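You operate a simulated robot arm through the tools that you are given. There is no shell and no other tool. Be economical: measure what you need, move in short steps, check, and stop when the job is done.

The job below is to be done with a simulated robot arm. You get a single attempt, and the scene is never put back.

## Task
Clamp the mounting block and tighten its bolt with the socket driver till the yellow marks line up.
Fine: driver back in its pot; open the vice at the end.
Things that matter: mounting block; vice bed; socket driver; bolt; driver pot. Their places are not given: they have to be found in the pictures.

Only the result counts: the job must be done as asked and must still hold three seconds after the hand-in. Knocking over, shifting, dropping, spilling or breaking anything else fails it.

## Robot
A 6-joint arm with a two-finger parallel gripper, fixed in place. Base frame: the origin is at the foot of the arm, x ahead of it, y to its left, z up; the work surface is at about z = 900. Readings come in mm, degrees, newtons and seconds.
With the tool pointing down near the work surface it reaches from about 240 to 640 mm from the base axis. Its first joint turns from -66.0 to 66.0 degrees. Payload 2.7 kg.
The tool frame sits at the grasp point between the pads (the TCP): z along the fingers, y along the line on which they close. The tips reach 23 mm beyond it. Largest opening 94 mm; finger width 38, thickness 10; the body of the gripper, 54 by 96 mm, starts 39 mm behind the TCP.
Orientation is told as [roll, pitch, yaw] about the base's x, y, z axes, in that order, counted from this pose: with the fingers straight down and closing along the base's y, the tool's x points along the base's -x, its y along +y and its z along -z.

## Interface
- The arm moves only by the tool move_arm. Its argument "motion" is a list of rows, each an object of numbers (a shift or turn left out is 0, a gripper value left out holds the last): "tx", "ty", "tz": the shift along the tool's x, y, z in mm; "ax", "ay", "az": the turn, a rotation vector about the tool's x, y, z in degrees; "hand": the closure in counts, from 0 (fully open) to 255 (shut). In form: [{"tx": .., "ty": .., "tz": .., "ax": .., "ay": .., "az": .., "hand": ..}, ...]. A call has 1 to 20 rows; each row is the pose to reach, as a shift and turn from the pose commanded when the call began, along the tool's axes at that moment. A row lasts 0.2 s, in which the tool goes at most 50 mm and 8.6 degrees; a call with a longer step from one row to the next is refused whole, and so is a gripper value outside its range. A pose out of reach is approached as far as the arm can. The call stops where the force on the tool passes 90 N (or 10 N more than at its start, if that is more) or the arm is blocked; 0.2 s more then pass. Each finger travels about 45 mm/s and halts on what it meets, pressing with about 43 N; the grip force reading is that of the motor and also rises with nothing between the fingers. The clock runs only during rows and for 0.2 s after the last one: add rows that repeat a pose to give the fingers time. It gives the time, the measured TCP pose, the force on the tool (base axes), the opening and the grip force at its end, in the units of the frame above (readings bear some noise).
- Cameras (640 x 400 px; columns grow to the right, rows downward): "scene" is fixed at [72, -420.9, 1422.3]; the picture's right is [0.83, -0.55, 0.00], its down [-0.23, -0.35, -0.91] and it looks along [0.50, 0.76, -0.41] (base axes); focal length 296 px, centre (320, 200). "wrist" rides on the gripper at [86, 16, -75] in the tool frame; the picture's right is [-0.18, 0.98, 0.00], its down [-0.58, -0.11, -0.81] and it looks along [-0.79, -0.15, 0.59] (tool axes); focal length 243 px, centre (320, 200).
- camera(camera): a new picture of that camera. The clock stands still meanwhile.
- point_at(camera, pixels): for up to 12 pixels [column, row] of the newest picture of that camera ("zoom" is the newest enlarged one), the place [x, y, z] in the base frame of the surface seen there, good to about 2 mm. The clock stands still meanwhile.
- zoom(camera, box): a new picture of the part [left, top, right, bottom] of that camera's present view, enlarged. The clock stands still meanwhile.
- hand_in(): hands the job in; it is judged then, once.

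Keep the steps short. Do not move on a guess: measure, check each grasp and each placing, and mend mistakes. In all there are 80 turns and 54 pictures (those below and enlarged ones count). Leave the gripper open and the arm clear of the work at the hand-in unless told otherwise, and finish with a single line.

The tools are called as name(argument=value, ...) on one line, values as JSON. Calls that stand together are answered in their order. move_arm: Moves the arm, as the interface text tells. Its arguments: {"type":"object","properties":{"motion":{"type":"array"}},"required":["motion"]} The other tools are called the same way: camera (camera) takes a picture; point_at (camera, pixels) gives the place of the surface under pixels of a picture; zoom (camera, box) takes an enlarged picture of a part of a camera's view; hand_in () hands the job in.

At the start:

```text
time_s: 0.0
tool_pos: [352.8, -18.0, 1305.0]
tool_rot: [-0.1, 0.0, 0.0]
force: [0.8, 0.1, -0.1]
opening: 94.2
grip_force: 0.0
```

scene: 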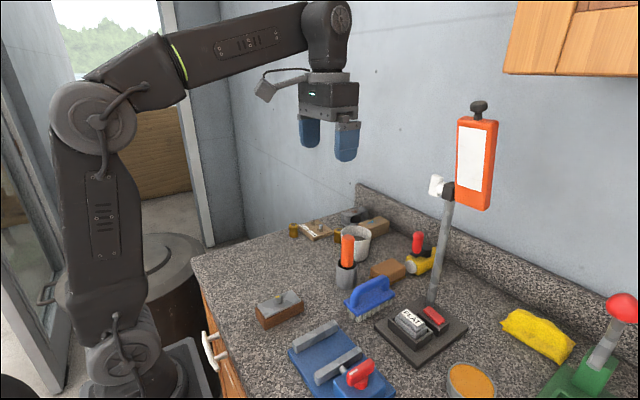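
wrist: 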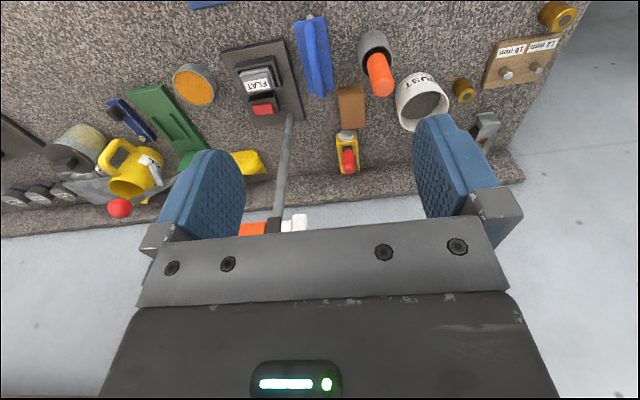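

I see the block (~280,308), the blue vice (~340,365), the driver in its pot (~347,260), and a rack with sockets (~315,230). I zoom in on these.

zoom(camera="scene", box=[240, 270, 420, 400])

zoom(camera="scene", box=[270, 190, 450, 300])

```text
3.08 times, centred on (330, 335) of scene
```

zoom: 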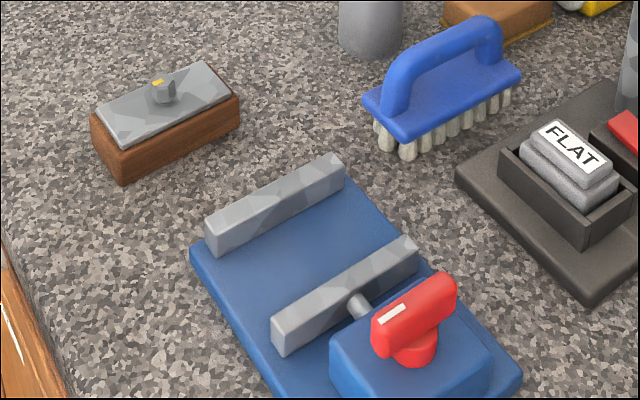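

```text
3.56 times, centred on (360, 245) of scene
```

zoom: 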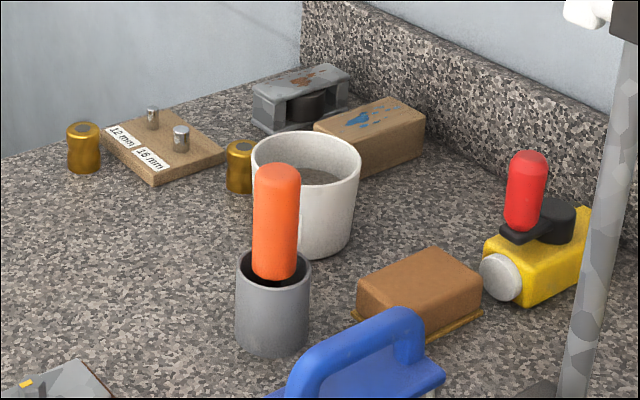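

Now a closer picture of the block, to measure its corners and bolt.

zoom(camera="scene", box=[245, 280, 317, 335])

```text
7.27 times, centred on (281, 308) of scene
```

zoom: 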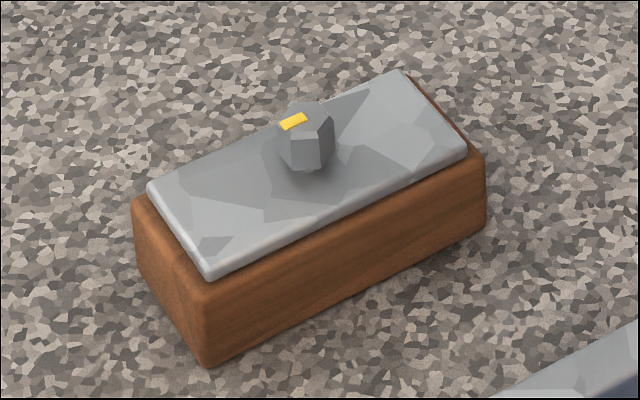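

I measure the block top corners, bolt head, and bottom corners.

point_at(camera="zoom", pixels=[[155, 190], [212, 272], [400, 76], [463, 150], [308, 112], [292, 122], [205, 360], [137, 205], [480, 160], [200, 320], [345, 260], [475, 190]])

zoom(camera="scene", box=[280, 310, 408, 400])

```text
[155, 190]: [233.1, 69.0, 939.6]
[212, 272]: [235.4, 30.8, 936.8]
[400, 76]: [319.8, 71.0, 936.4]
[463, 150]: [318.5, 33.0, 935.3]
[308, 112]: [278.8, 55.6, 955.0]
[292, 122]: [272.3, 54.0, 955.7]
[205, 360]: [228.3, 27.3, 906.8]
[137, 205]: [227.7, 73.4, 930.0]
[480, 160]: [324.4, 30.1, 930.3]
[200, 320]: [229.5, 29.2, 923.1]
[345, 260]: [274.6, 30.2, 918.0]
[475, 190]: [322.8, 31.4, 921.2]
```

```text
4.44 times, centred on (344, 355) of scene
```

zoom: 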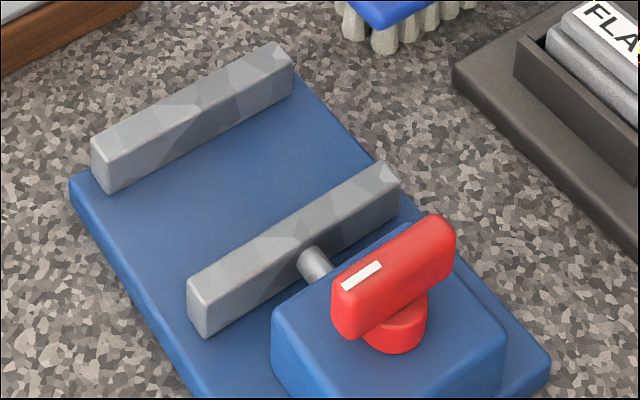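

Block: x 228–324, y 29–73, top 937; bolt at about (277,52). Now I measure the vice.

point_at(camera="zoom", pixels=[[115, 180], [98, 143], [278, 50], [290, 72], [195, 290], [208, 325], [385, 168], [396, 195], [200, 210], [345, 275], [440, 222], [400, 320]])

point_at(camera="scene", pixels=[[348, 238], [347, 262], [346, 283], [340, 270], [356, 268], [363, 376], [350, 380], [395, 396], [350, 240]])

```text
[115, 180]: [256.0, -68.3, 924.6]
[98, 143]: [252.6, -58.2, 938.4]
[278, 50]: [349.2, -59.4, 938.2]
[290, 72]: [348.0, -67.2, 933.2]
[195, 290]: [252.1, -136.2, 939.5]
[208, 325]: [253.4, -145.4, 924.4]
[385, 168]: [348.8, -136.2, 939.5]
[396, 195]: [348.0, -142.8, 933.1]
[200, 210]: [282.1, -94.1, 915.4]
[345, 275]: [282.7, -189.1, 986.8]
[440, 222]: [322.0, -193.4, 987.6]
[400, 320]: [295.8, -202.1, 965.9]
```

```text
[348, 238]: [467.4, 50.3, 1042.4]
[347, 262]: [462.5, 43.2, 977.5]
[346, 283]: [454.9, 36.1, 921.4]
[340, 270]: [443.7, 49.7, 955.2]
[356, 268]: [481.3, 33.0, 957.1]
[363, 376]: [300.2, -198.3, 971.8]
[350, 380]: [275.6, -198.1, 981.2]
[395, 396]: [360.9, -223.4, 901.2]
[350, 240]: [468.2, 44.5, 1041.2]
```

Vice: fixed jaw inner face y≈-68, moving jaw inner face y≈-135, jaw tops 939, bed 915, centre x=300. The block (44 wide) fits. I go above the block first and look.

move_arm(motion=[{"tx": 13, "ty": 11.5, "tz": 42}, {"tx": 26, "ty": 23, "tz": 84}, {"tx": 39, "ty": 35, "tz": 126}, {"tx": 52, "ty": 46, "tz": 168}, {"tx": 65, "ty": 58, "tz": 210}, {"tx": 77, "ty": 69, "tz": 250}, {"tx": 77, "ty": 69, "tz": 255}])

camera(camera="wrist")

camera(camera="scene")

```text
time_s: 1.6
tool_pos: [276.7, 50.7, 1049.8]
tool_rot: [-0.1, -0.1, 0.0]
force: [-0.2, -0.7, 0.1]
opening: 94.0
grip_force: 0.0
```

```text
47 pictures are left
```

wrist: 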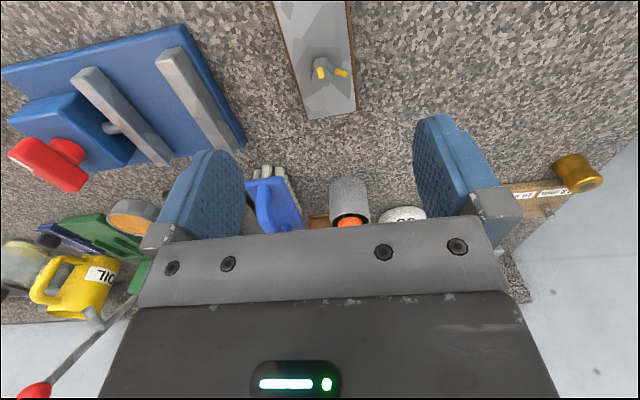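

```text
46 pictures are left
```

scene: 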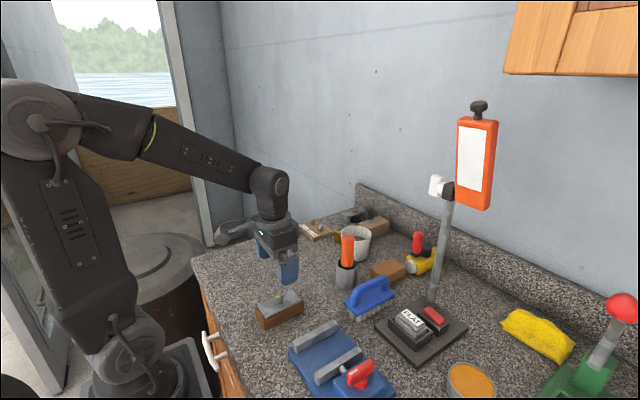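

Two yellow marks are visible, head (320,72) and plate (342,72). I zoom and measure.

zoom(camera="wrist", box=[265, 30, 377, 100])

point_at(camera="zoom", pixels=[[312, 208], [312, 265], [425, 225], [465, 245], [275, 180], [340, 215], [320, 240], [270, 360], [500, 380], [440, 220]])

```text
5.71 times, centred on (321, 65) of wrist
```

zoom: 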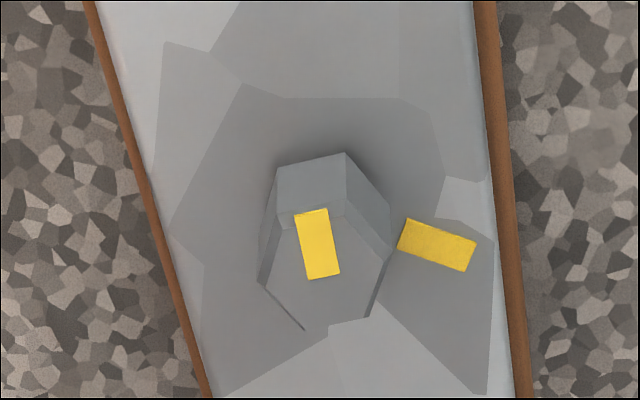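

```text
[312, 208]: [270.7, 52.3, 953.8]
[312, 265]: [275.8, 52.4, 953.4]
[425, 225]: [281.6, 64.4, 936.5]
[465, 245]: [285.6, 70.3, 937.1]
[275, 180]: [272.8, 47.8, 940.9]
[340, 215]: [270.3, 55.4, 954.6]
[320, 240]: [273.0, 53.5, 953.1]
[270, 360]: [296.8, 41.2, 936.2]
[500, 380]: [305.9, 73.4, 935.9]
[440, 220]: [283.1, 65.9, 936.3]
```

Head mark points to about -x (≈185°), plate mark at ≈64°: a clockwise turn of ~120° will be needed. Now I descend over the block so the tips come 25 mm above the table, and close.

move_arm(motion=[{"tz": 40}, {"tz": 75}, {"tz": 102}, {"tz": 102}, {"tz": 102, "hand": 255}, {"tz": 102, "hand": 255}, {"tz": 102, "hand": 255}, {"tz": 102, "hand": 255}, {"tz": 102, "hand": 255}, {"tz": 102, "hand": 255}])

```text
time_s: 3.8
tool_pos: [275.7, 49.5, 948.8]
tool_rot: [0.0, -0.1, -0.1]
force: [0.4, 0.8, 1.0]
opening: 49.6
grip_force: 43.7
```

It grips at 49.6 mm. I lift 100 mm and check.

move_arm(motion=[{"tz": -10}, {"tz": -30}, {"tz": -60}, {"tz": -100}, {"tz": -100}])

camera(camera="wrist")

zoom(camera="scene", box=[230, 240, 390, 340])

```text
time_s: 5.0
tool_pos: [278.0, 51.4, 1049.0]
tool_rot: [-0.1, -0.1, 0.0]
force: [-0.1, 0.8, -2.8]
opening: 49.2
grip_force: 43.3
```

```text
44 pictures are left
```

wrist: 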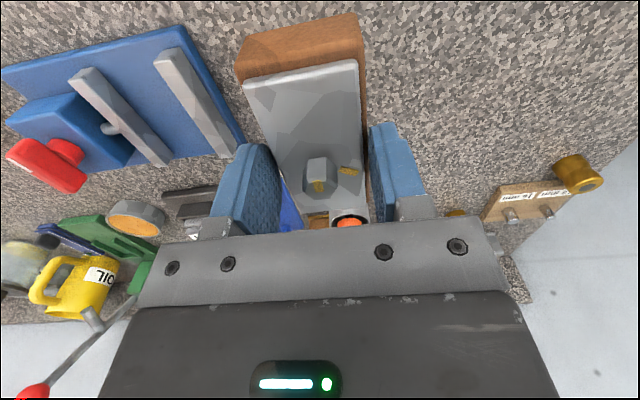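

```text
4.00 times, centred on (310, 290) of scene
```

zoom: 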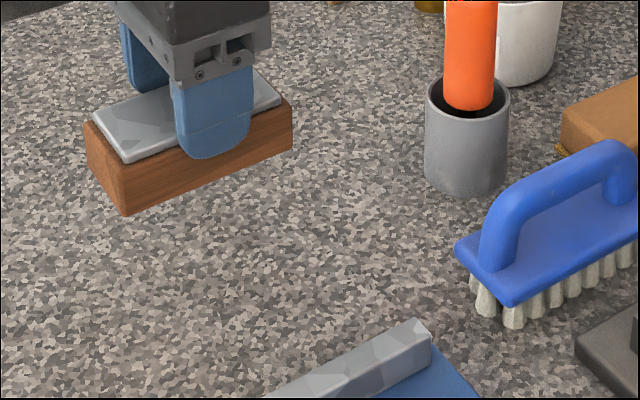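

The block hangs level. I measure how deep the tips reach on it.

point_at(camera="zoom", pixels=[[210, 154], [210, 163], [126, 213], [126, 163], [290, 148], [90, 125], [275, 100], [215, 180], [180, 100]])

```text
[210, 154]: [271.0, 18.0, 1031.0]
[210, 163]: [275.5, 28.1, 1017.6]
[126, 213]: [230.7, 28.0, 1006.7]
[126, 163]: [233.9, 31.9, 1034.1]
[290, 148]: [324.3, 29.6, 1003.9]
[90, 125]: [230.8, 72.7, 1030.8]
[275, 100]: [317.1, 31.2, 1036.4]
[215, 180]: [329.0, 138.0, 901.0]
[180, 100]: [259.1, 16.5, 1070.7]
```

Move level over the vice, x=300, y=-101, staying at z 1049, then look.

move_arm(motion=[{"tx": -6, "ty": -38}, {"tx": -12, "ty": -76}, {"tx": -18, "ty": -114}, {"tx": -22, "ty": -152}, {"tx": -22, "ty": -152}])

zoom(camera="scene", box=[260, 260, 420, 400])

camera(camera="wrist")

```text
time_s: 6.2
tool_pos: [298.9, -102.0, 1048.4]
tool_rot: [0.0, -0.1, 0.0]
force: [-0.4, -0.1, -2.9]
opening: 49.4
grip_force: 42.9
```

```text
2.86 times, centred on (340, 330) of scene
```

zoom: 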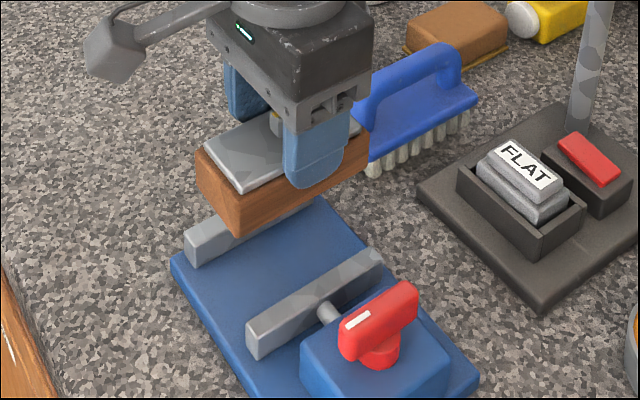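

```text
41 pictures are left
```

wrist: 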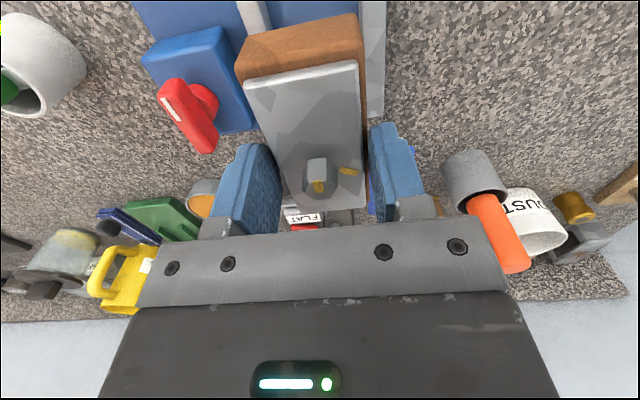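

I measure the jaw tops' edges once more before lowering.

point_at(camera="zoom", pixels=[[248, 321], [300, 292], [330, 277], [265, 330], [320, 300], [262, 350], [195, 262], [187, 240], [205, 250], [260, 285]])

point_at(camera="wrist", pixels=[[383, 20], [367, 30], [363, 8], [382, 100], [375, 60]])

```text
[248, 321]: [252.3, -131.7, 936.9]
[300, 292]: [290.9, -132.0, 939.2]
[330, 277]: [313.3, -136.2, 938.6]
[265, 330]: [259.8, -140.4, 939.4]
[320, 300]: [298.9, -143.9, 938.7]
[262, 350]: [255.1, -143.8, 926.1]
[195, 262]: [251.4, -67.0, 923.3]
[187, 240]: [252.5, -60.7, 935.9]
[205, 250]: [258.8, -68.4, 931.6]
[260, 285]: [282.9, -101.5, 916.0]
```

```text
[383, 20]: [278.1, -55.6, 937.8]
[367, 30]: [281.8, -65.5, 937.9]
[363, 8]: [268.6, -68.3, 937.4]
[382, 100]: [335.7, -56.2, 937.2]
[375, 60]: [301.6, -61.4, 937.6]
```

Gap is y -68…-132, centre -100. I lower in steps to ~1 mm above the bed (tips stay above jaw tops at 938).

move_arm(motion=[{"ty": 1.5, "tz": 30}, {"ty": 1.5, "tz": 60}, {"ty": 1.5, "tz": 76}, {"ty": 1.5, "tz": 82}, {"ty": 1.5, "tz": 83.5}, {"ty": 1.5, "tz": 84.3}, {"ty": 1.5, "tz": 84.3}])

zoom(camera="scene", box=[270, 290, 420, 400])

```text
time_s: 7.8
tool_pos: [299.2, -99.5, 963.8]
tool_rot: [-0.1, -0.1, -0.1]
force: [0.6, 0.3, -2.9]
opening: 49.2
grip_force: 42.9
```

```text
3.64 times, centred on (345, 345) of scene
```

zoom: 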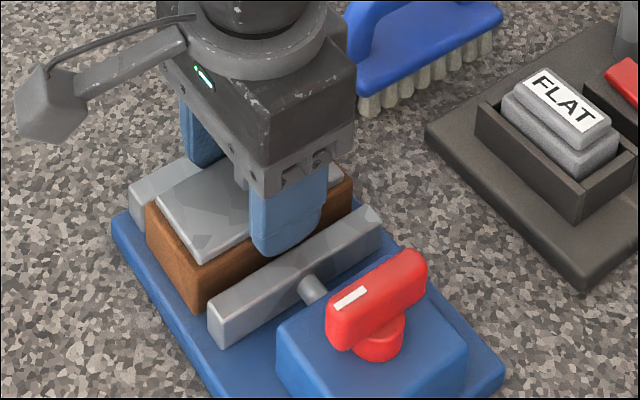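

Still hanging free. Lower a further 1 mm and then open (limited) in place.

move_arm(motion=[{"tz": 0.5}, {"tz": 1}, {"tz": 1}])

```text
time_s: 8.6
tool_pos: [297.6, -100.1, 965.0]
tool_rot: [-0.1, -0.1, 0.1]
force: [-3.7, -2.4, 16.5]
opening: 49.5
grip_force: 42.7
```

Contact with the bed (16 N). I open and go up.

move_arm(motion=[{"hand": 200}, {"hand": 120}, {"hand": 60}, {"hand": 0}, {"hand": 0}, {"tz": -30, "hand": 0}, {"tz": -70, "hand": 0}, {"tz": -110, "hand": 0}, {"tz": -110, "hand": 0}])

camera(camera="wrist")

zoom(camera="scene", box=[270, 290, 420, 400])

```text
time_s: 10.6
tool_pos: [298.3, -101.1, 1073.6]
tool_rot: [0.1, 0.0, 0.0]
force: [0.9, 0.0, 0.8]
opening: 94.0
grip_force: 0.1
```

```text
39 pictures are left
```

wrist: 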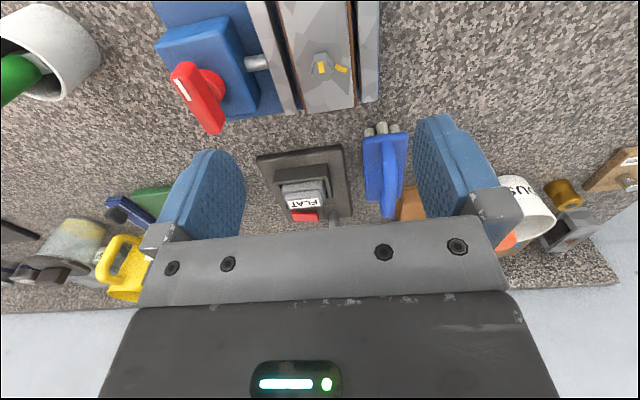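

```text
3.64 times, centred on (345, 345) of scene
```

zoom: 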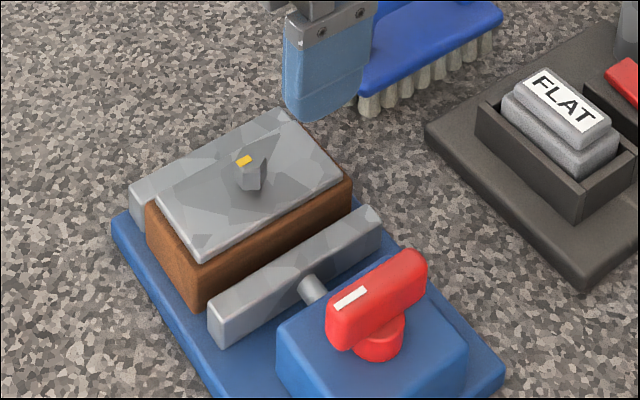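

Block is seated between the jaws. Now I measure the knob (bar, stripe, hub).

point_at(camera="zoom", pixels=[[332, 290], [345, 320], [405, 252], [422, 265], [380, 285], [375, 318], [378, 345], [350, 298], [335, 340], [300, 335], [392, 330]])

point_at(camera="wrist", pixels=[[175, 75], [195, 65], [212, 132], [222, 122], [200, 97], [212, 85], [186, 88]])

```text
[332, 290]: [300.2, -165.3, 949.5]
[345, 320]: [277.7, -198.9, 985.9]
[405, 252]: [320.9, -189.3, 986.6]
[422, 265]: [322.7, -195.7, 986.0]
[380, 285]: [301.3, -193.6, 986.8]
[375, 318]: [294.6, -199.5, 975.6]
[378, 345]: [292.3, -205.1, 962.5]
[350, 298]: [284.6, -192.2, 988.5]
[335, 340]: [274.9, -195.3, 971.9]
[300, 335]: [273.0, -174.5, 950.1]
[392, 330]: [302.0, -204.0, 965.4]
```

```text
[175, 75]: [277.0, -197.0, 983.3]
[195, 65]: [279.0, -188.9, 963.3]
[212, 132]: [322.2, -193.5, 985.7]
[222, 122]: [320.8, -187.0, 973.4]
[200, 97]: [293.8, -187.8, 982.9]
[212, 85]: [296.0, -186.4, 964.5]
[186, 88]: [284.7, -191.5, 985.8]
```

Knob bar: x 273–326, y -200…-186, z 969–987, hub axis ≈(299.5,-193). I check what stands nearby on its far side (pixels in the wrist view).

point_at(camera="wrist", pixels=[[50, 20], [90, 50], [20, 80], [60, 95], [115, 208], [80, 230], [150, 200]])

move_arm(motion=[{"tx": -1, "ty": -47}, {"tx": -1, "ty": -93.5}, {"tx": -1, "ty": -93.5}])

camera(camera="wrist")

```text
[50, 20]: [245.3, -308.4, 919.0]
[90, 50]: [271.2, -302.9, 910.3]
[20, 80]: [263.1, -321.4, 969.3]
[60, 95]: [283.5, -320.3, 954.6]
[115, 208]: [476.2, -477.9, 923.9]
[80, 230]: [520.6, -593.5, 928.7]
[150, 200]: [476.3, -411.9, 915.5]
```

```text
time_s: 11.4
tool_pos: [299.3, -195.5, 1074.2]
tool_rot: [0.0, -0.1, -0.1]
force: [0.1, 0.4, -0.3]
opening: 93.7
grip_force: 0.2
```

```text
37 pictures are left
```

wrist: 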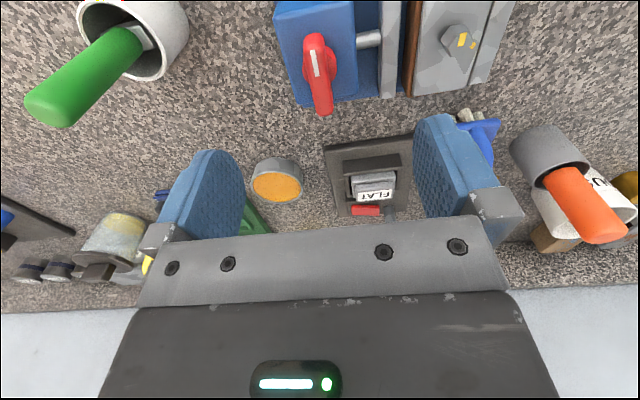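

A second driver with a green handle stands at the left. I measure it and take a closer look.

zoom(camera="wrist", box=[10, 0, 210, 130])

point_at(camera="wrist", pixels=[[50, 105], [85, 70], [130, 35], [165, 20], [150, 75], [315, 45], [315, 75], [322, 110]])

zoom(camera="wrist", box=[490, 110, 640, 260])

```text
3.08 times, centred on (110, 65) of wrist
```

zoom: 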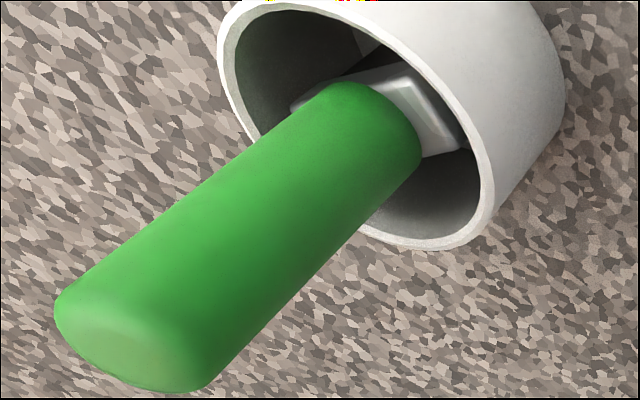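

```text
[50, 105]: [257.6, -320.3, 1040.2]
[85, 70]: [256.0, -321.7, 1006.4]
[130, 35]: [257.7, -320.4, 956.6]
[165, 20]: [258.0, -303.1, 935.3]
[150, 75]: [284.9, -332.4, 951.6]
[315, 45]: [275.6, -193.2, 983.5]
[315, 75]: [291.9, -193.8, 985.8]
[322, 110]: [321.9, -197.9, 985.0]
```

```text
2.67 times, centred on (565, 185) of wrist
```

zoom: 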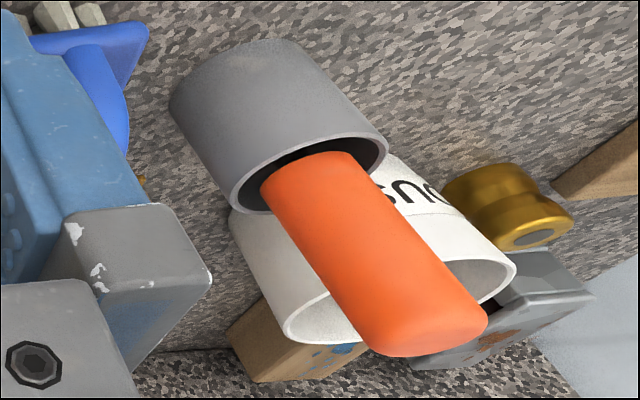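

The orange one is in the slim pot; the green one holds something broad (a scraper/brush). First the knob: descend to z 994 and grip the bar.

move_arm(motion=[{"ty": 1, "tz": 40}, {"ty": 1, "tz": 70}, {"ty": 1, "tz": 79}, {"ty": 1, "tz": 79, "hand": 255}, {"ty": 1, "tz": 79, "hand": 255}, {"ty": 1, "tz": 79, "hand": 255}, {"ty": 1, "tz": 79, "hand": 255}, {"ty": 1, "tz": 79, "hand": 255}, {"ty": 1, "tz": 79, "hand": 255}, {"ty": 1, "tz": 79, "hand": 255}])

```text
time_s: 13.6
tool_pos: [298.2, -194.5, 994.2]
tool_rot: [-0.3, -0.1, 0.0]
force: [-3.2, -38.1, -12.7]
opening: 13.8
grip_force: 45.1
```

Gripped (13.8 mm), but 38 N sideways: the tool sits too far to +y. I ease -1.5 mm in y.

move_arm(motion=[{"ty": -0.7}, {"ty": -1.5}, {"ty": -1.5}])

```text
time_s: 14.4
tool_pos: [299.7, -194.1, 993.8]
tool_rot: [-0.1, -0.1, 0.0]
force: [-2.6, -28.9, -10.8]
opening: 14.0
grip_force: 45.3
```

move_arm(motion=[{"ty": -1.5}, {"ty": -3}, {"ty": -3}])

```text
time_s: 15.2
tool_pos: [298.9, -196.0, 994.3]
tool_rot: [0.1, -0.2, 0.1]
force: [2.3, 4.6, -2.1]
opening: 13.9
grip_force: 45.2
```

Force relaxed; axis y≈-196. Now turn 30° clockwise as a test and look.

move_arm(motion=[{"az": 6}, {"az": 12}, {"az": 18}, {"az": 24}, {"az": 30}, {"az": 30}])

zoom(camera="scene", box=[270, 290, 420, 400])

```text
time_s: 16.6
tool_pos: [299.8, -194.7, 994.7]
tool_rot: [0.1, 0.1, -30.2]
force: [8.6, 31.0, 2.7]
opening: 13.7
grip_force: 45.1
```

```text
3.64 times, centred on (345, 345) of scene
```

zoom: 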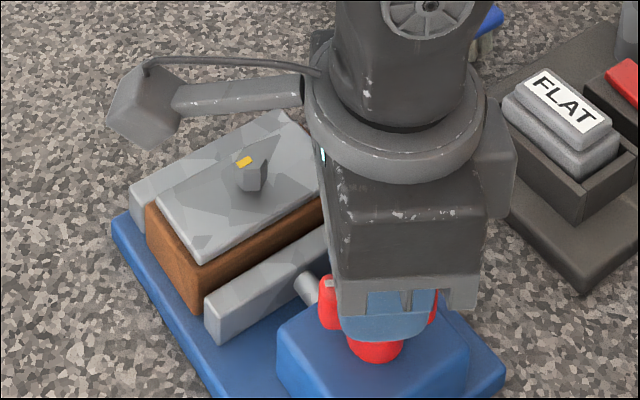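

The jaw moved a little toward the block. I measure it to get the ratio.

point_at(camera="zoom", pixels=[[208, 298], [216, 310], [270, 262], [290, 270], [240, 300], [262, 255], [275, 250]])

```text
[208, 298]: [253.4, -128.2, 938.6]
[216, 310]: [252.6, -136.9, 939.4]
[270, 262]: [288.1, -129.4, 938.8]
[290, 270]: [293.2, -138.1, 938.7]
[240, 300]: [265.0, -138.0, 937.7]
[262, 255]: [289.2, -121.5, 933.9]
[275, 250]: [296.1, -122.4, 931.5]
```

About 4 mm per 30°, closing. I continue another 48° with a small side correction.

move_arm(motion=[{"tx": 0.8, "ty": 1.3}, {"tx": 0.8, "ty": 1.3, "az": 8}, {"tx": 0.8, "ty": 1.3, "az": 16}, {"tx": 0.8, "ty": 1.3, "az": 24}, {"tx": 0.8, "ty": 1.3, "az": 32}, {"tx": 0.8, "ty": 1.3, "az": 40}, {"tx": 0.8, "ty": 1.3, "az": 48}, {"tx": 0.8, "ty": 1.3, "az": 48}])

```text
time_s: 18.4
tool_pos: [299.2, -194.7, 994.6]
tool_rot: [0.1, -0.1, -78.1]
force: [13.3, 23.9, 0.1]
opening: 14.0
grip_force: 44.9
```

Turning well. Another 40°, watching for the block being clamped.

move_arm(motion=[{"tx": 1.1, "ty": 1}, {"tx": 1.1, "ty": 1, "az": 8}, {"tx": 1.1, "ty": 1, "az": 16}, {"tx": 1.1, "ty": 1, "az": 24}, {"tx": 1.1, "ty": 1, "az": 32}, {"tx": 1.1, "ty": 1, "az": 32}])

zoom(camera="scene", box=[270, 290, 420, 400])

```text
time_s: 19.8
tool_pos: [299.6, -194.7, 993.8]
tool_rot: [0.1, -0.1, -110.1]
force: [8.0, -5.8, -5.4]
opening: 14.1
grip_force: 44.4
```

```text
3.64 times, centred on (345, 345) of scene
```

zoom: 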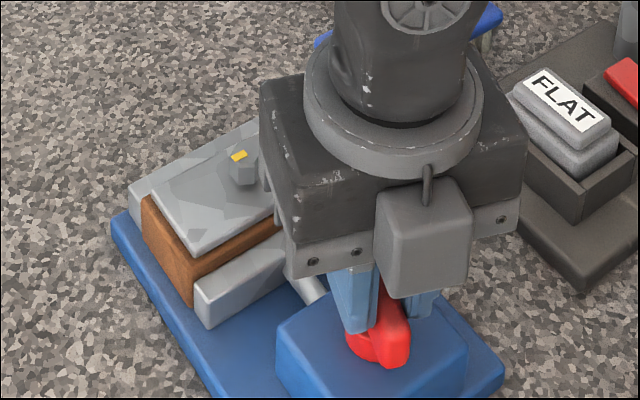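

The jaw has met the block and is pushing it. Continue in small steps.

move_arm(motion=[{"az": 4}, {"az": 8}, {"az": 12}, {"az": 16}, {"az": 16}])

zoom(camera="scene", box=[290, 310, 390, 390])

```text
time_s: 21.0
tool_pos: [300.1, -195.6, 994.0]
tool_rot: [0.1, -0.2, -125.9]
force: [12.9, -16.6, -13.9]
opening: 13.8
grip_force: 45.4
```

```text
5.00 times, centred on (340, 350) of scene
```

zoom: 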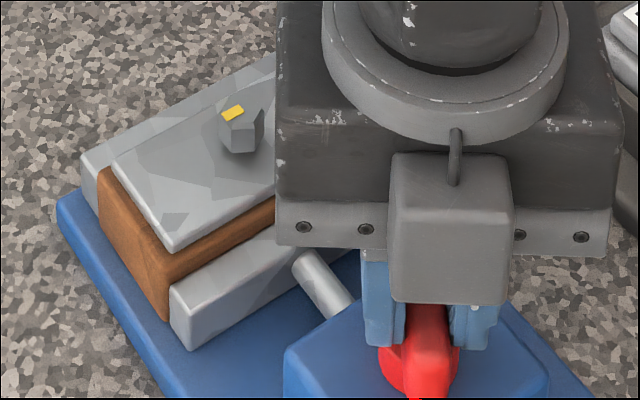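

move_arm(motion=[{"az": 4}, {"az": 8}, {"az": 12}, {"az": 12}])

zoom(camera="scene", box=[290, 310, 390, 390])

```text
time_s: 22.0
tool_pos: [301.4, -195.0, 993.7]
tool_rot: [0.2, 0.2, -137.8]
force: [16.0, -11.3, -14.1]
opening: 18.0
grip_force: 44.9
```

```text
5.00 times, centred on (340, 350) of scene
```

zoom: 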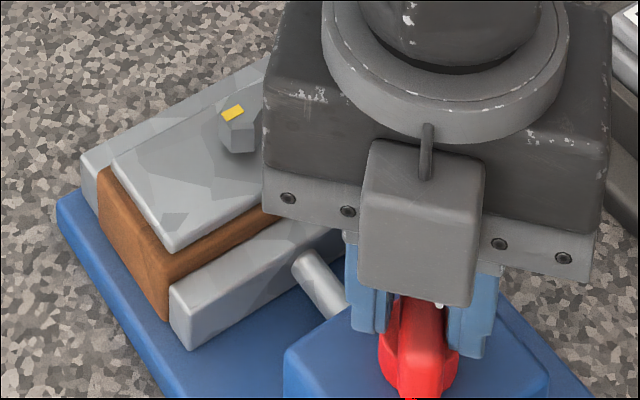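

The opening grew to 18 while the bar held still: the vice is tight. I turn back 11° to take off the twist, open, and rise.

move_arm(motion=[{"az": -6}, {"az": -11}, {"az": -11, "hand": 200}, {"az": -11, "hand": 100}, {"az": -11, "hand": 50}, {"az": -11, "hand": 0}, {"az": -11, "hand": 0}, {"az": -11, "tz": -40}, {"az": -11, "tz": -80}, {"az": -11, "tz": -120}, {"az": -11, "tz": -120}])

zoom(camera="scene", box=[280, 300, 400, 396])

```text
time_s: 24.4
tool_pos: [299.3, -194.0, 1113.7]
tool_rot: [0.0, 0.1, -127.0]
force: [-0.1, 0.3, -0.2]
opening: 94.1
grip_force: 0.0
```

```text
4.17 times, centred on (340, 348) of scene
```

zoom: 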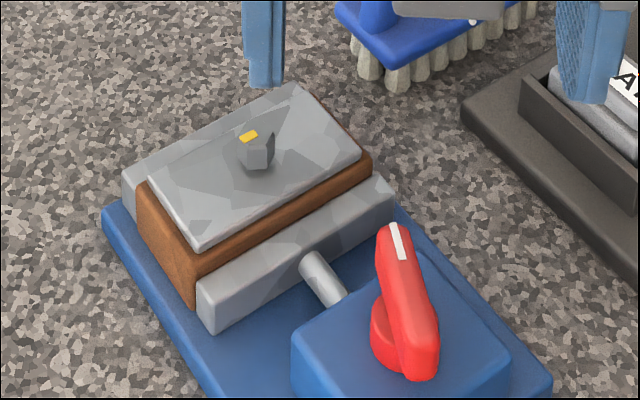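

Clamped: the jaws hold the block. I turn the wrist back to yaw 0 while moving above the bolt, then look at the marks.

move_arm(motion=[{"tx": 5, "ty": -4, "az": -8}, {"tx": 10, "ty": -8, "az": -16}, {"tx": 15, "ty": -12, "az": -24}, {"tx": 20, "ty": -15, "az": -32}, {"tx": 25, "ty": -19, "az": -40}, {"tx": 30, "ty": -23, "az": -48}, {"tx": 35, "ty": -26, "az": -56}, {"tx": 40, "ty": -30, "az": -64}, {"tx": 45, "ty": -34, "az": -72}, {"tx": 50, "ty": -37, "az": -80}, {"tx": 55, "ty": -41, "az": -88}, {"tx": 60, "ty": -45, "az": -96}, {"tx": 65, "ty": -49, "az": -104}, {"tx": 70, "ty": -52, "az": -112}, {"tx": 75, "ty": -56, "az": -120}, {"tx": 79.5, "ty": -59, "az": -127}, {"tx": 79.5, "ty": -59, "az": -127}])

zoom(camera="wrist", box=[265, 30, 393, 110])

zoom(camera="scene", box=[300, 200, 440, 300])

```text
time_s: 28.0
tool_pos: [299.8, -95.4, 1114.5]
tool_rot: [-0.2, -0.1, 0.1]
force: [-0.3, 0.4, 0.5]
opening: 93.9
grip_force: 0.2
```

```text
5.00 times, centred on (329, 70) of wrist
```

zoom: 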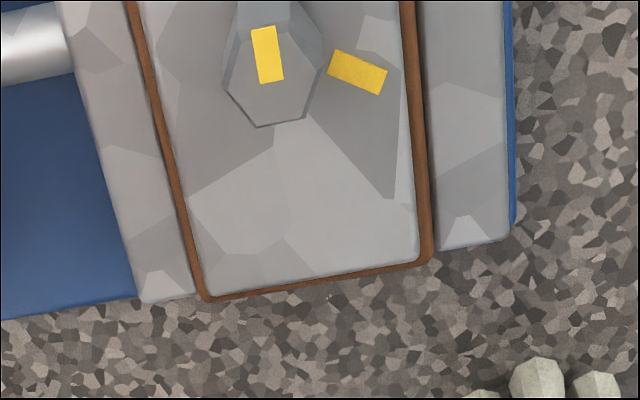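

```text
4.00 times, centred on (370, 250) of scene
```

zoom: 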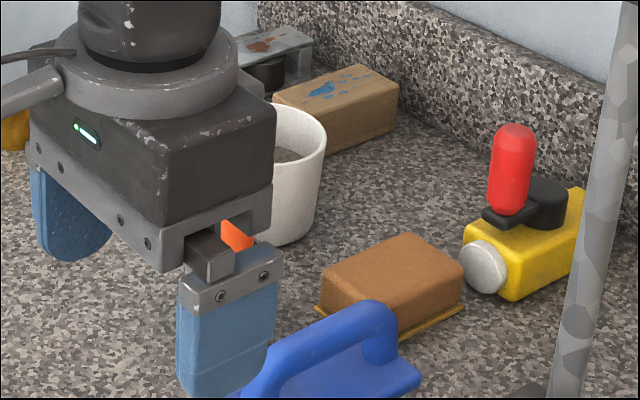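

I measure the marks, the head outline and the tub near the driver.

point_at(camera="zoom", pixels=[[297, 110], [318, 160], [275, 230], [285, 190], [390, 240], [390, 275], [340, 340], [425, 355]])

point_at(camera="wrist", pixels=[[317, 37], [319, 46], [332, 43], [341, 47], [318, 54], [310, 47], [328, 46], [325, 53], [312, 55]])

```text
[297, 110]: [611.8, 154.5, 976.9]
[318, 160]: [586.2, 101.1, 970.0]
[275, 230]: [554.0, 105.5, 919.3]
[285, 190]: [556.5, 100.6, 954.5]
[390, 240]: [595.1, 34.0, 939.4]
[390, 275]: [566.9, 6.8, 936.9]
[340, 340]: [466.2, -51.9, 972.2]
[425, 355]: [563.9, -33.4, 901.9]
```

```text
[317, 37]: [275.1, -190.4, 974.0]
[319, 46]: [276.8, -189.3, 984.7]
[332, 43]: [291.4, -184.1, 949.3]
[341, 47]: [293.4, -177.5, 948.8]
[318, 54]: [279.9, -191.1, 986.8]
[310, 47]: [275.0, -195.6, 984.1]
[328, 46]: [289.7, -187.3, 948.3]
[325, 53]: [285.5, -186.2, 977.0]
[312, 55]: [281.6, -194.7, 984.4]
```

The zoom order mattered; I take the wrist zoom again for the bolt.

zoom(camera="wrist", box=[273, 20, 369, 80])

point_at(camera="zoom", pixels=[[303, 88], [317, 178], [425, 145], [505, 175], [250, 190], [380, 175], [295, 250], [360, 240], [310, 195], [280, 78], [360, 85]])

```text
6.67 times, centred on (321, 50) of wrist
```

zoom: 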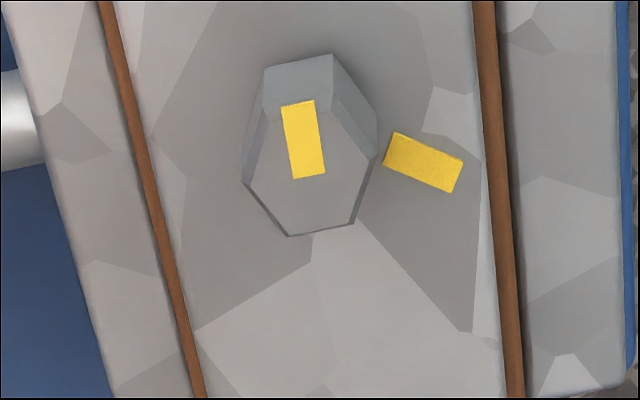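

```text
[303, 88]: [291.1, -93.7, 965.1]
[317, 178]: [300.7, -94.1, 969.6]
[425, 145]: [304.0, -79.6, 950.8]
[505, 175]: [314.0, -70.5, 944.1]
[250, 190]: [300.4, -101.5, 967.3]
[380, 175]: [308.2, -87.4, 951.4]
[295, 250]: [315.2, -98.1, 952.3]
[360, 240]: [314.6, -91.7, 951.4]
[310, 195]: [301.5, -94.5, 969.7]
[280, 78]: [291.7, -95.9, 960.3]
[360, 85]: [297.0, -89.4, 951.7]
```

Bolt centre ≈(298.5,-95.3), head top 970. Head mark points to 180°, plate mark to ≈58°: turn needed ≈122° clockwise. Hex ~14 mm across flats, flats facing ±x. Now I go up toward the driver to view it from above.

move_arm(motion=[{"tx": -10, "ty": 25, "tz": -30}, {"tx": -30, "ty": 60, "tz": -60}, {"tx": -60, "ty": 90, "tz": -66}, {"tx": -80, "ty": 120, "tz": -66}, {"tx": -100, "ty": 142, "tz": -66}, {"tx": -100, "ty": 142, "tz": -66}])

camera(camera="wrist")

zoom(camera="scene", box=[300, 210, 400, 300])

```text
refused: row 2 steps farther than a row can; nothing moved
```

```text
26 pictures are left
```

wrist: 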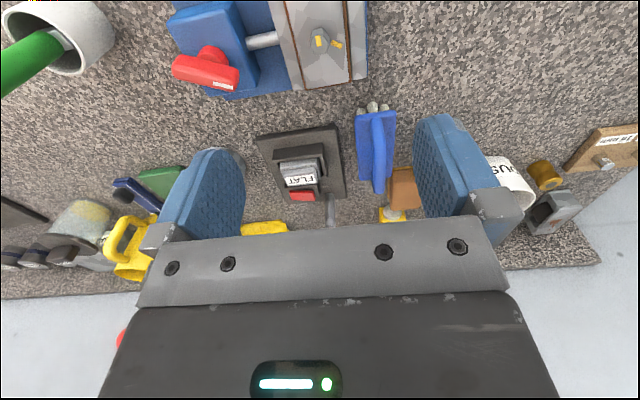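

```text
4.44 times, centred on (350, 255) of scene
```

zoom: 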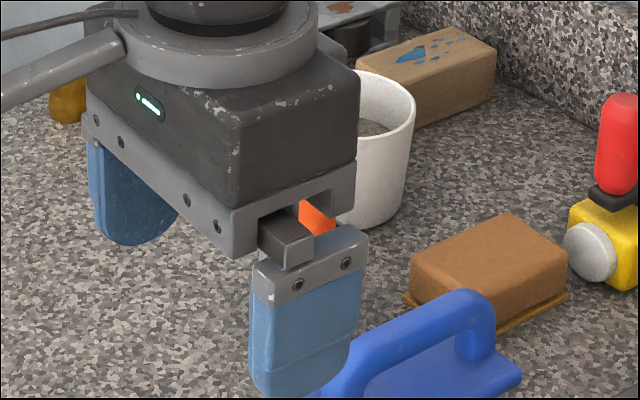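

The step was too long; I repeat with smaller steps.

move_arm(motion=[{"ty": 0, "tz": -45}, {"tx": -15, "ty": 25, "tz": -66}, {"tx": -40, "ty": 60, "tz": -66}, {"tx": -60, "ty": 90, "tz": -66}, {"tx": -80, "ty": 120, "tz": -66}, {"tx": -95, "ty": 142, "tz": -66}, {"tx": -95, "ty": 142, "tz": -66}])

```text
time_s: 29.6
tool_pos: [394.6, 48.0, 1180.2]
tool_rot: [-0.1, -0.1, 0.0]
force: [0.0, 0.6, -0.2]
opening: 93.8
grip_force: 0.1
```

camera(camera="wrist")

zoom(camera="scene", box=[300, 210, 400, 300])

```text
24 pictures are left
```

wrist: 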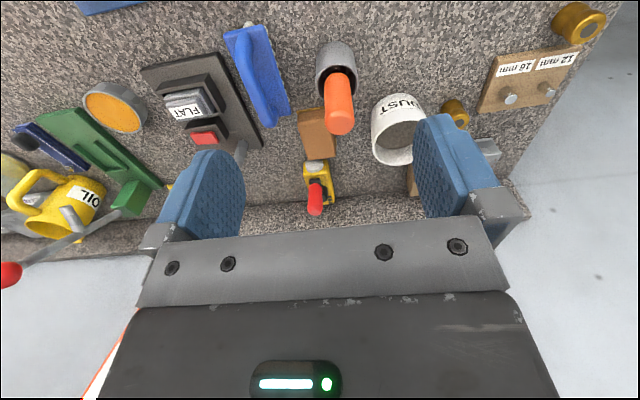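

```text
4.44 times, centred on (350, 255) of scene
```

zoom: 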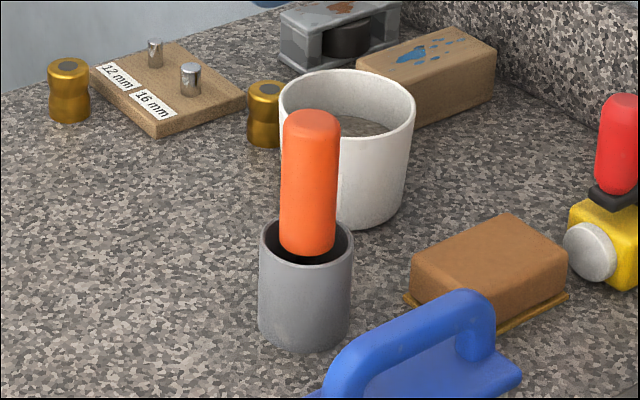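

I measure the handle and pot from both views.

point_at(camera="zoom", pixels=[[312, 118], [312, 135], [283, 150], [338, 150], [282, 235], [333, 235], [308, 230], [262, 240], [352, 240], [307, 262], [307, 340], [345, 80]])

point_at(camera="wrist", pixels=[[342, 122], [340, 105], [337, 80], [328, 75], [352, 120], [330, 120], [336, 44], [318, 70], [357, 62], [340, 130], [352, 95], [328, 100]])

```text
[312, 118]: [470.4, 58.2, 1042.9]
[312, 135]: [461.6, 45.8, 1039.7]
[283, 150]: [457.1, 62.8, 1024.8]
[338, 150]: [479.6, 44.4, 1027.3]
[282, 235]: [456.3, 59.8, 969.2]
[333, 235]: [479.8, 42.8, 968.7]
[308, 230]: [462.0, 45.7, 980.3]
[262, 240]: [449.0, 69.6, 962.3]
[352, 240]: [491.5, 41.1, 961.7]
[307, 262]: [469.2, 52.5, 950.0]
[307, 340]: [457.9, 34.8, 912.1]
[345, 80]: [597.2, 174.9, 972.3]
```

```text
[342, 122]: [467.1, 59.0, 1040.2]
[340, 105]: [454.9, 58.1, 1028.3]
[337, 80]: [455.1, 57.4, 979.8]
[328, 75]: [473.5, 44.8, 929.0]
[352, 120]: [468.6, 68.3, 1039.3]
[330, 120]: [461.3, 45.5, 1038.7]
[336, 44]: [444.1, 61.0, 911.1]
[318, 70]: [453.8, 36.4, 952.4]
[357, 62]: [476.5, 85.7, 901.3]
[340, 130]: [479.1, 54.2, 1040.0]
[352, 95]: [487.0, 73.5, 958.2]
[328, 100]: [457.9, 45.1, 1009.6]
```

Handle axis ≈(469.5,56.5), diameter ~29, top 1044, pot rim 962. I go above it, down to z 1014, and close.

move_arm(motion=[{"tx": -38, "ty": 5}, {"tx": -75, "ty": 9.5}, {"tx": -75, "ty": 9.5, "tz": 45}, {"tx": -75, "ty": 9.5, "tz": 90}, {"tx": -75, "ty": 9.5, "tz": 130}, {"tx": -75, "ty": 9.5, "tz": 155}, {"tx": -75, "ty": 9.5, "tz": 166}, {"tx": -75, "ty": 9.5, "tz": 166}])

```text
time_s: 31.4
tool_pos: [470.4, 57.1, 1014.7]
tool_rot: [-0.1, -0.1, 0.1]
force: [-0.5, 0.5, 0.0]
opening: 93.8
grip_force: 0.0
```

move_arm(motion=[{"hand": 255}, {"hand": 255}, {"hand": 255}, {"hand": 255}, {"hand": 255}, {"hand": 255}, {"hand": 255}])

```text
time_s: 33.0
tool_pos: [471.5, 57.7, 1015.3]
tool_rot: [-0.1, -0.1, 0.0]
force: [0.3, 0.3, -0.6]
opening: 30.2
grip_force: 43.0
```

Gripped at 30.2 mm with no side force. Lift straight up 150 mm.

move_arm(motion=[{"tz": -8}, {"tz": -25}, {"tz": -50}, {"tz": -80}, {"tz": -115}, {"tz": -150}, {"tz": -150}])

zoom(camera="scene", box=[290, 150, 410, 300])

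```text
time_s: 34.6
tool_pos: [470.6, 57.4, 1163.9]
tool_rot: [-0.1, 0.0, 0.0]
force: [0.3, -0.1, -1.8]
opening: 30.0
grip_force: 43.2
```

```text
2.67 times, centred on (350, 225) of scene
```

zoom: 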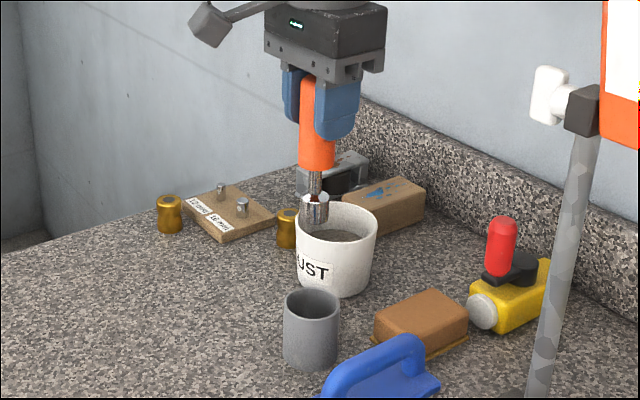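

The driver is out with a socket on its end. A close look at it.

zoom(camera="scene", box=[325, 205, 361, 240])

point_at(camera="zoom", pixels=[[270, 180], [270, 210], [270, 235], [270, 255], [270, 140], [270, 80], [190, 190], [350, 190]])

```text
11.43 times, centred on (343, 222) of scene
```

zoom: 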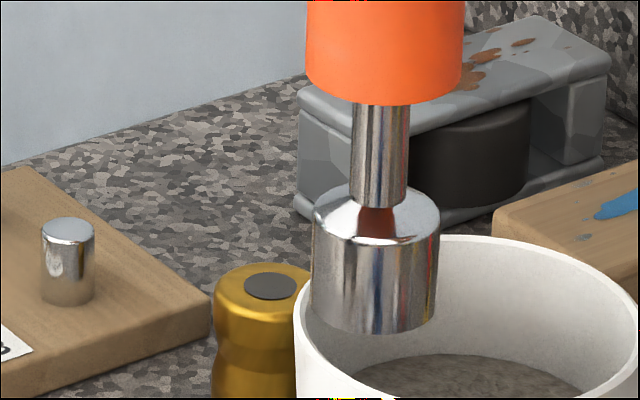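

```text
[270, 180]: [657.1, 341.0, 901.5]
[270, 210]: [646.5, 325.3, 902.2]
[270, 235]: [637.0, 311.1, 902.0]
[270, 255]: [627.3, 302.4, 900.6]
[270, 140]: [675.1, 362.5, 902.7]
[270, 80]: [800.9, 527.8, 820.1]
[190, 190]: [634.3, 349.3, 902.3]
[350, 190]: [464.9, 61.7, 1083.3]
```

point_at(camera="zoom", pixels=[[375, 328], [375, 260], [318, 230], [434, 230], [380, 160], [352, 150], [406, 150], [385, 98], [316, 310], [434, 310]])

```text
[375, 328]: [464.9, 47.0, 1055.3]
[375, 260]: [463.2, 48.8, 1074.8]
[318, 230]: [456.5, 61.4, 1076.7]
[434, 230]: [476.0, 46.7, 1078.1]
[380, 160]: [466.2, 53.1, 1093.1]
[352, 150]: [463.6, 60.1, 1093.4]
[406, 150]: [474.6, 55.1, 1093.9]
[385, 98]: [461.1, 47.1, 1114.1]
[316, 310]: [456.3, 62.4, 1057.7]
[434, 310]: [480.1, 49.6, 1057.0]
```

Socket bottom is ~110 mm below the TCP, diameter 24, hanging straight. I carry it over the bolt: first -x, then -y, socket bottom at ~1010.

move_arm(motion=[{"tx": 45}, {"tx": 90}, {"tx": 135}, {"tx": 172, "ty": -10}, {"tx": 172, "ty": -55}, {"tx": 172, "ty": -100}, {"tx": 172, "ty": -140}, {"tx": 172, "ty": -152.6}, {"tx": 172, "ty": -152.6, "tz": 30}, {"tx": 172, "ty": -152.6, "tz": 56}, {"tx": 172, "ty": -152.6, "tz": 56}])

```text
time_s: 37.0
tool_pos: [298.3, -96.7, 1108.7]
tool_rot: [-0.2, 0.0, 0.0]
force: [-0.1, -0.4, -1.7]
opening: 29.9
grip_force: 43.1
```

move_arm(motion=[{"tz": 14}, {"tz": 20}, {"tz": 20}])

zoom(camera="wrist", box=[270, 10, 374, 75])

zoom(camera="scene", box=[310, 300, 370, 345])

```text
time_s: 37.8
tool_pos: [299.3, -97.0, 1088.4]
tool_rot: [-0.2, -0.1, -0.1]
force: [-0.3, 0.4, -1.0]
opening: 30.4
grip_force: 43.3
```

```text
6.15 times, centred on (322, 42) of wrist
```

zoom: 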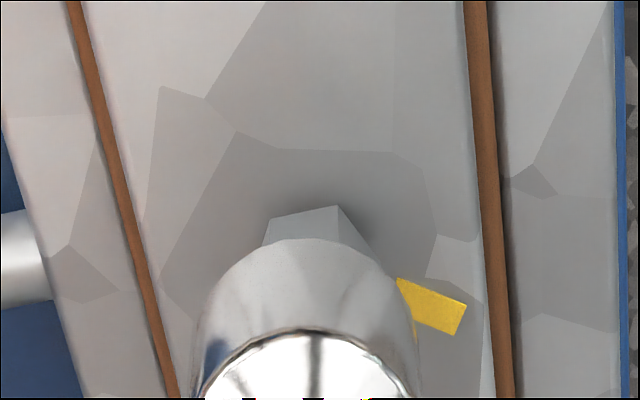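

```text
8.89 times, centred on (340, 322) of scene
```

zoom: 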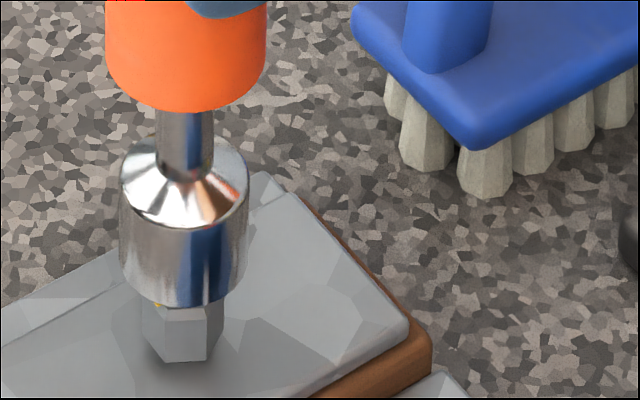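

Sideways alignment looks within ~1 mm. I check the depth direction by measuring socket and head in this scene zoom.

point_at(camera="zoom", pixels=[[184, 300], [184, 270], [184, 240], [123, 265], [245, 265], [150, 280], [182, 325], [182, 345], [146, 330], [220, 325], [165, 330], [205, 330]])

```text
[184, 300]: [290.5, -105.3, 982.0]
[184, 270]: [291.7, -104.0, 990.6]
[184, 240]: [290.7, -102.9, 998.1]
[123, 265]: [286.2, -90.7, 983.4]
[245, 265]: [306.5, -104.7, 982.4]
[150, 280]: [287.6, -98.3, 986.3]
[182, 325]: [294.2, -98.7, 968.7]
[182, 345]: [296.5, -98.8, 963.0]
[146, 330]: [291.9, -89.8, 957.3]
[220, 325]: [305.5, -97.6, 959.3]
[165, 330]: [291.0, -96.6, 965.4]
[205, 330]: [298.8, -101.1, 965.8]
```

I shift by (+0.8,+1.1) mm and descend gently until the socket touches the head.

move_arm(motion=[{"tx": -0.8, "ty": 1.1}, {"tx": -0.8, "ty": 1.1, "tz": 3}, {"tx": -0.8, "ty": 1.1, "tz": 5}, {"tx": -0.8, "ty": 1.1, "tz": 7}, {"tx": -0.8, "ty": 1.1, "tz": 8}, {"tx": -0.8, "ty": 1.1, "tz": 9}, {"tx": -0.8, "ty": 1.1, "tz": 10}, {"tx": -0.8, "ty": 1.1, "tz": 10}])

```text
time_s: 39.6
tool_pos: [300.6, -94.9, 1078.0]
tool_rot: [0.0, -0.1, 0.0]
force: [0.2, -1.1, -1.3]
opening: 30.1
grip_force: 43.4
```

No contact yet; continue down in small steps.

move_arm(motion=[{"tz": 1}, {"tz": 2}, {"tz": 3}, {"tz": 4}, {"tz": 5}, {"tz": 6}, {"tz": 6}])

```text
time_s: 41.2
tool_pos: [299.2, -95.2, 1072.4]
tool_rot: [0.0, -0.1, 0.0]
force: [-0.2, 0.9, -1.5]
opening: 30.3
grip_force: 43.4
```

Still free: it seems the socket slips over the head. Look before going on.

zoom(camera="scene", box=[310, 300, 370, 345])

```text
8.89 times, centred on (340, 322) of scene
```

zoom: 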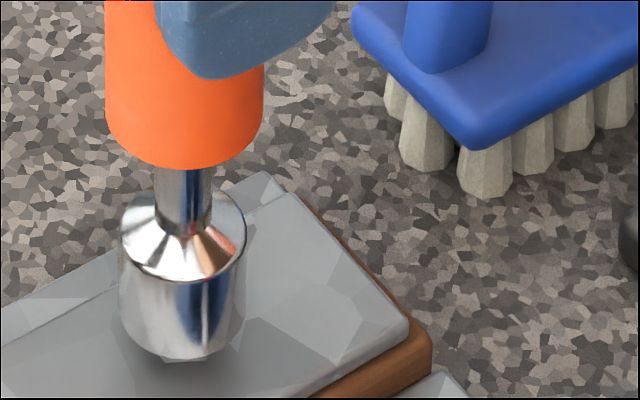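

The socket is over the head. Lower further until light contact.

move_arm(motion=[{"tz": 1}, {"tz": 2}, {"tz": 3}, {"tz": 4}, {"tz": 5}, {"tz": 5}])

```text
time_s: 42.6
tool_pos: [300.6, -95.0, 1067.2]
tool_rot: [0.0, 0.0, 0.0]
force: [1.0, -0.6, -0.5]
opening: 30.2
grip_force: 43.3
```

No contact, well engaged. Down 2 more, then turn 56° clockwise and check forces.

move_arm(motion=[{"tz": 1}, {"tz": 2}, {"tz": 2}, {"tz": 2, "az": 8}, {"tz": 2, "az": 16}, {"tz": 2, "az": 24}, {"tz": 2, "az": 32}, {"tz": 2, "az": 40}, {"tz": 2, "az": 48}, {"tz": 2, "az": 56}, {"tz": 2, "az": 56}])

```text
time_s: 45.0
tool_pos: [297.4, -94.7, 1064.8]
tool_rot: [0.0, -0.1, -56.2]
force: [-1.1, -12.4, 0.1]
opening: 29.9
grip_force: 42.5
```

Turning with small side force. 50° more.

move_arm(motion=[{"az": 8}, {"az": 16}, {"az": 24}, {"az": 32}, {"az": 40}, {"az": 48}, {"az": 50}, {"az": 50}])

```text
time_s: 46.8
tool_pos: [298.7, -95.3, 1066.1]
tool_rot: [0.0, 0.0, -106.1]
force: [-9.9, -10.3, 2.6]
opening: 30.2
grip_force: 42.8
```

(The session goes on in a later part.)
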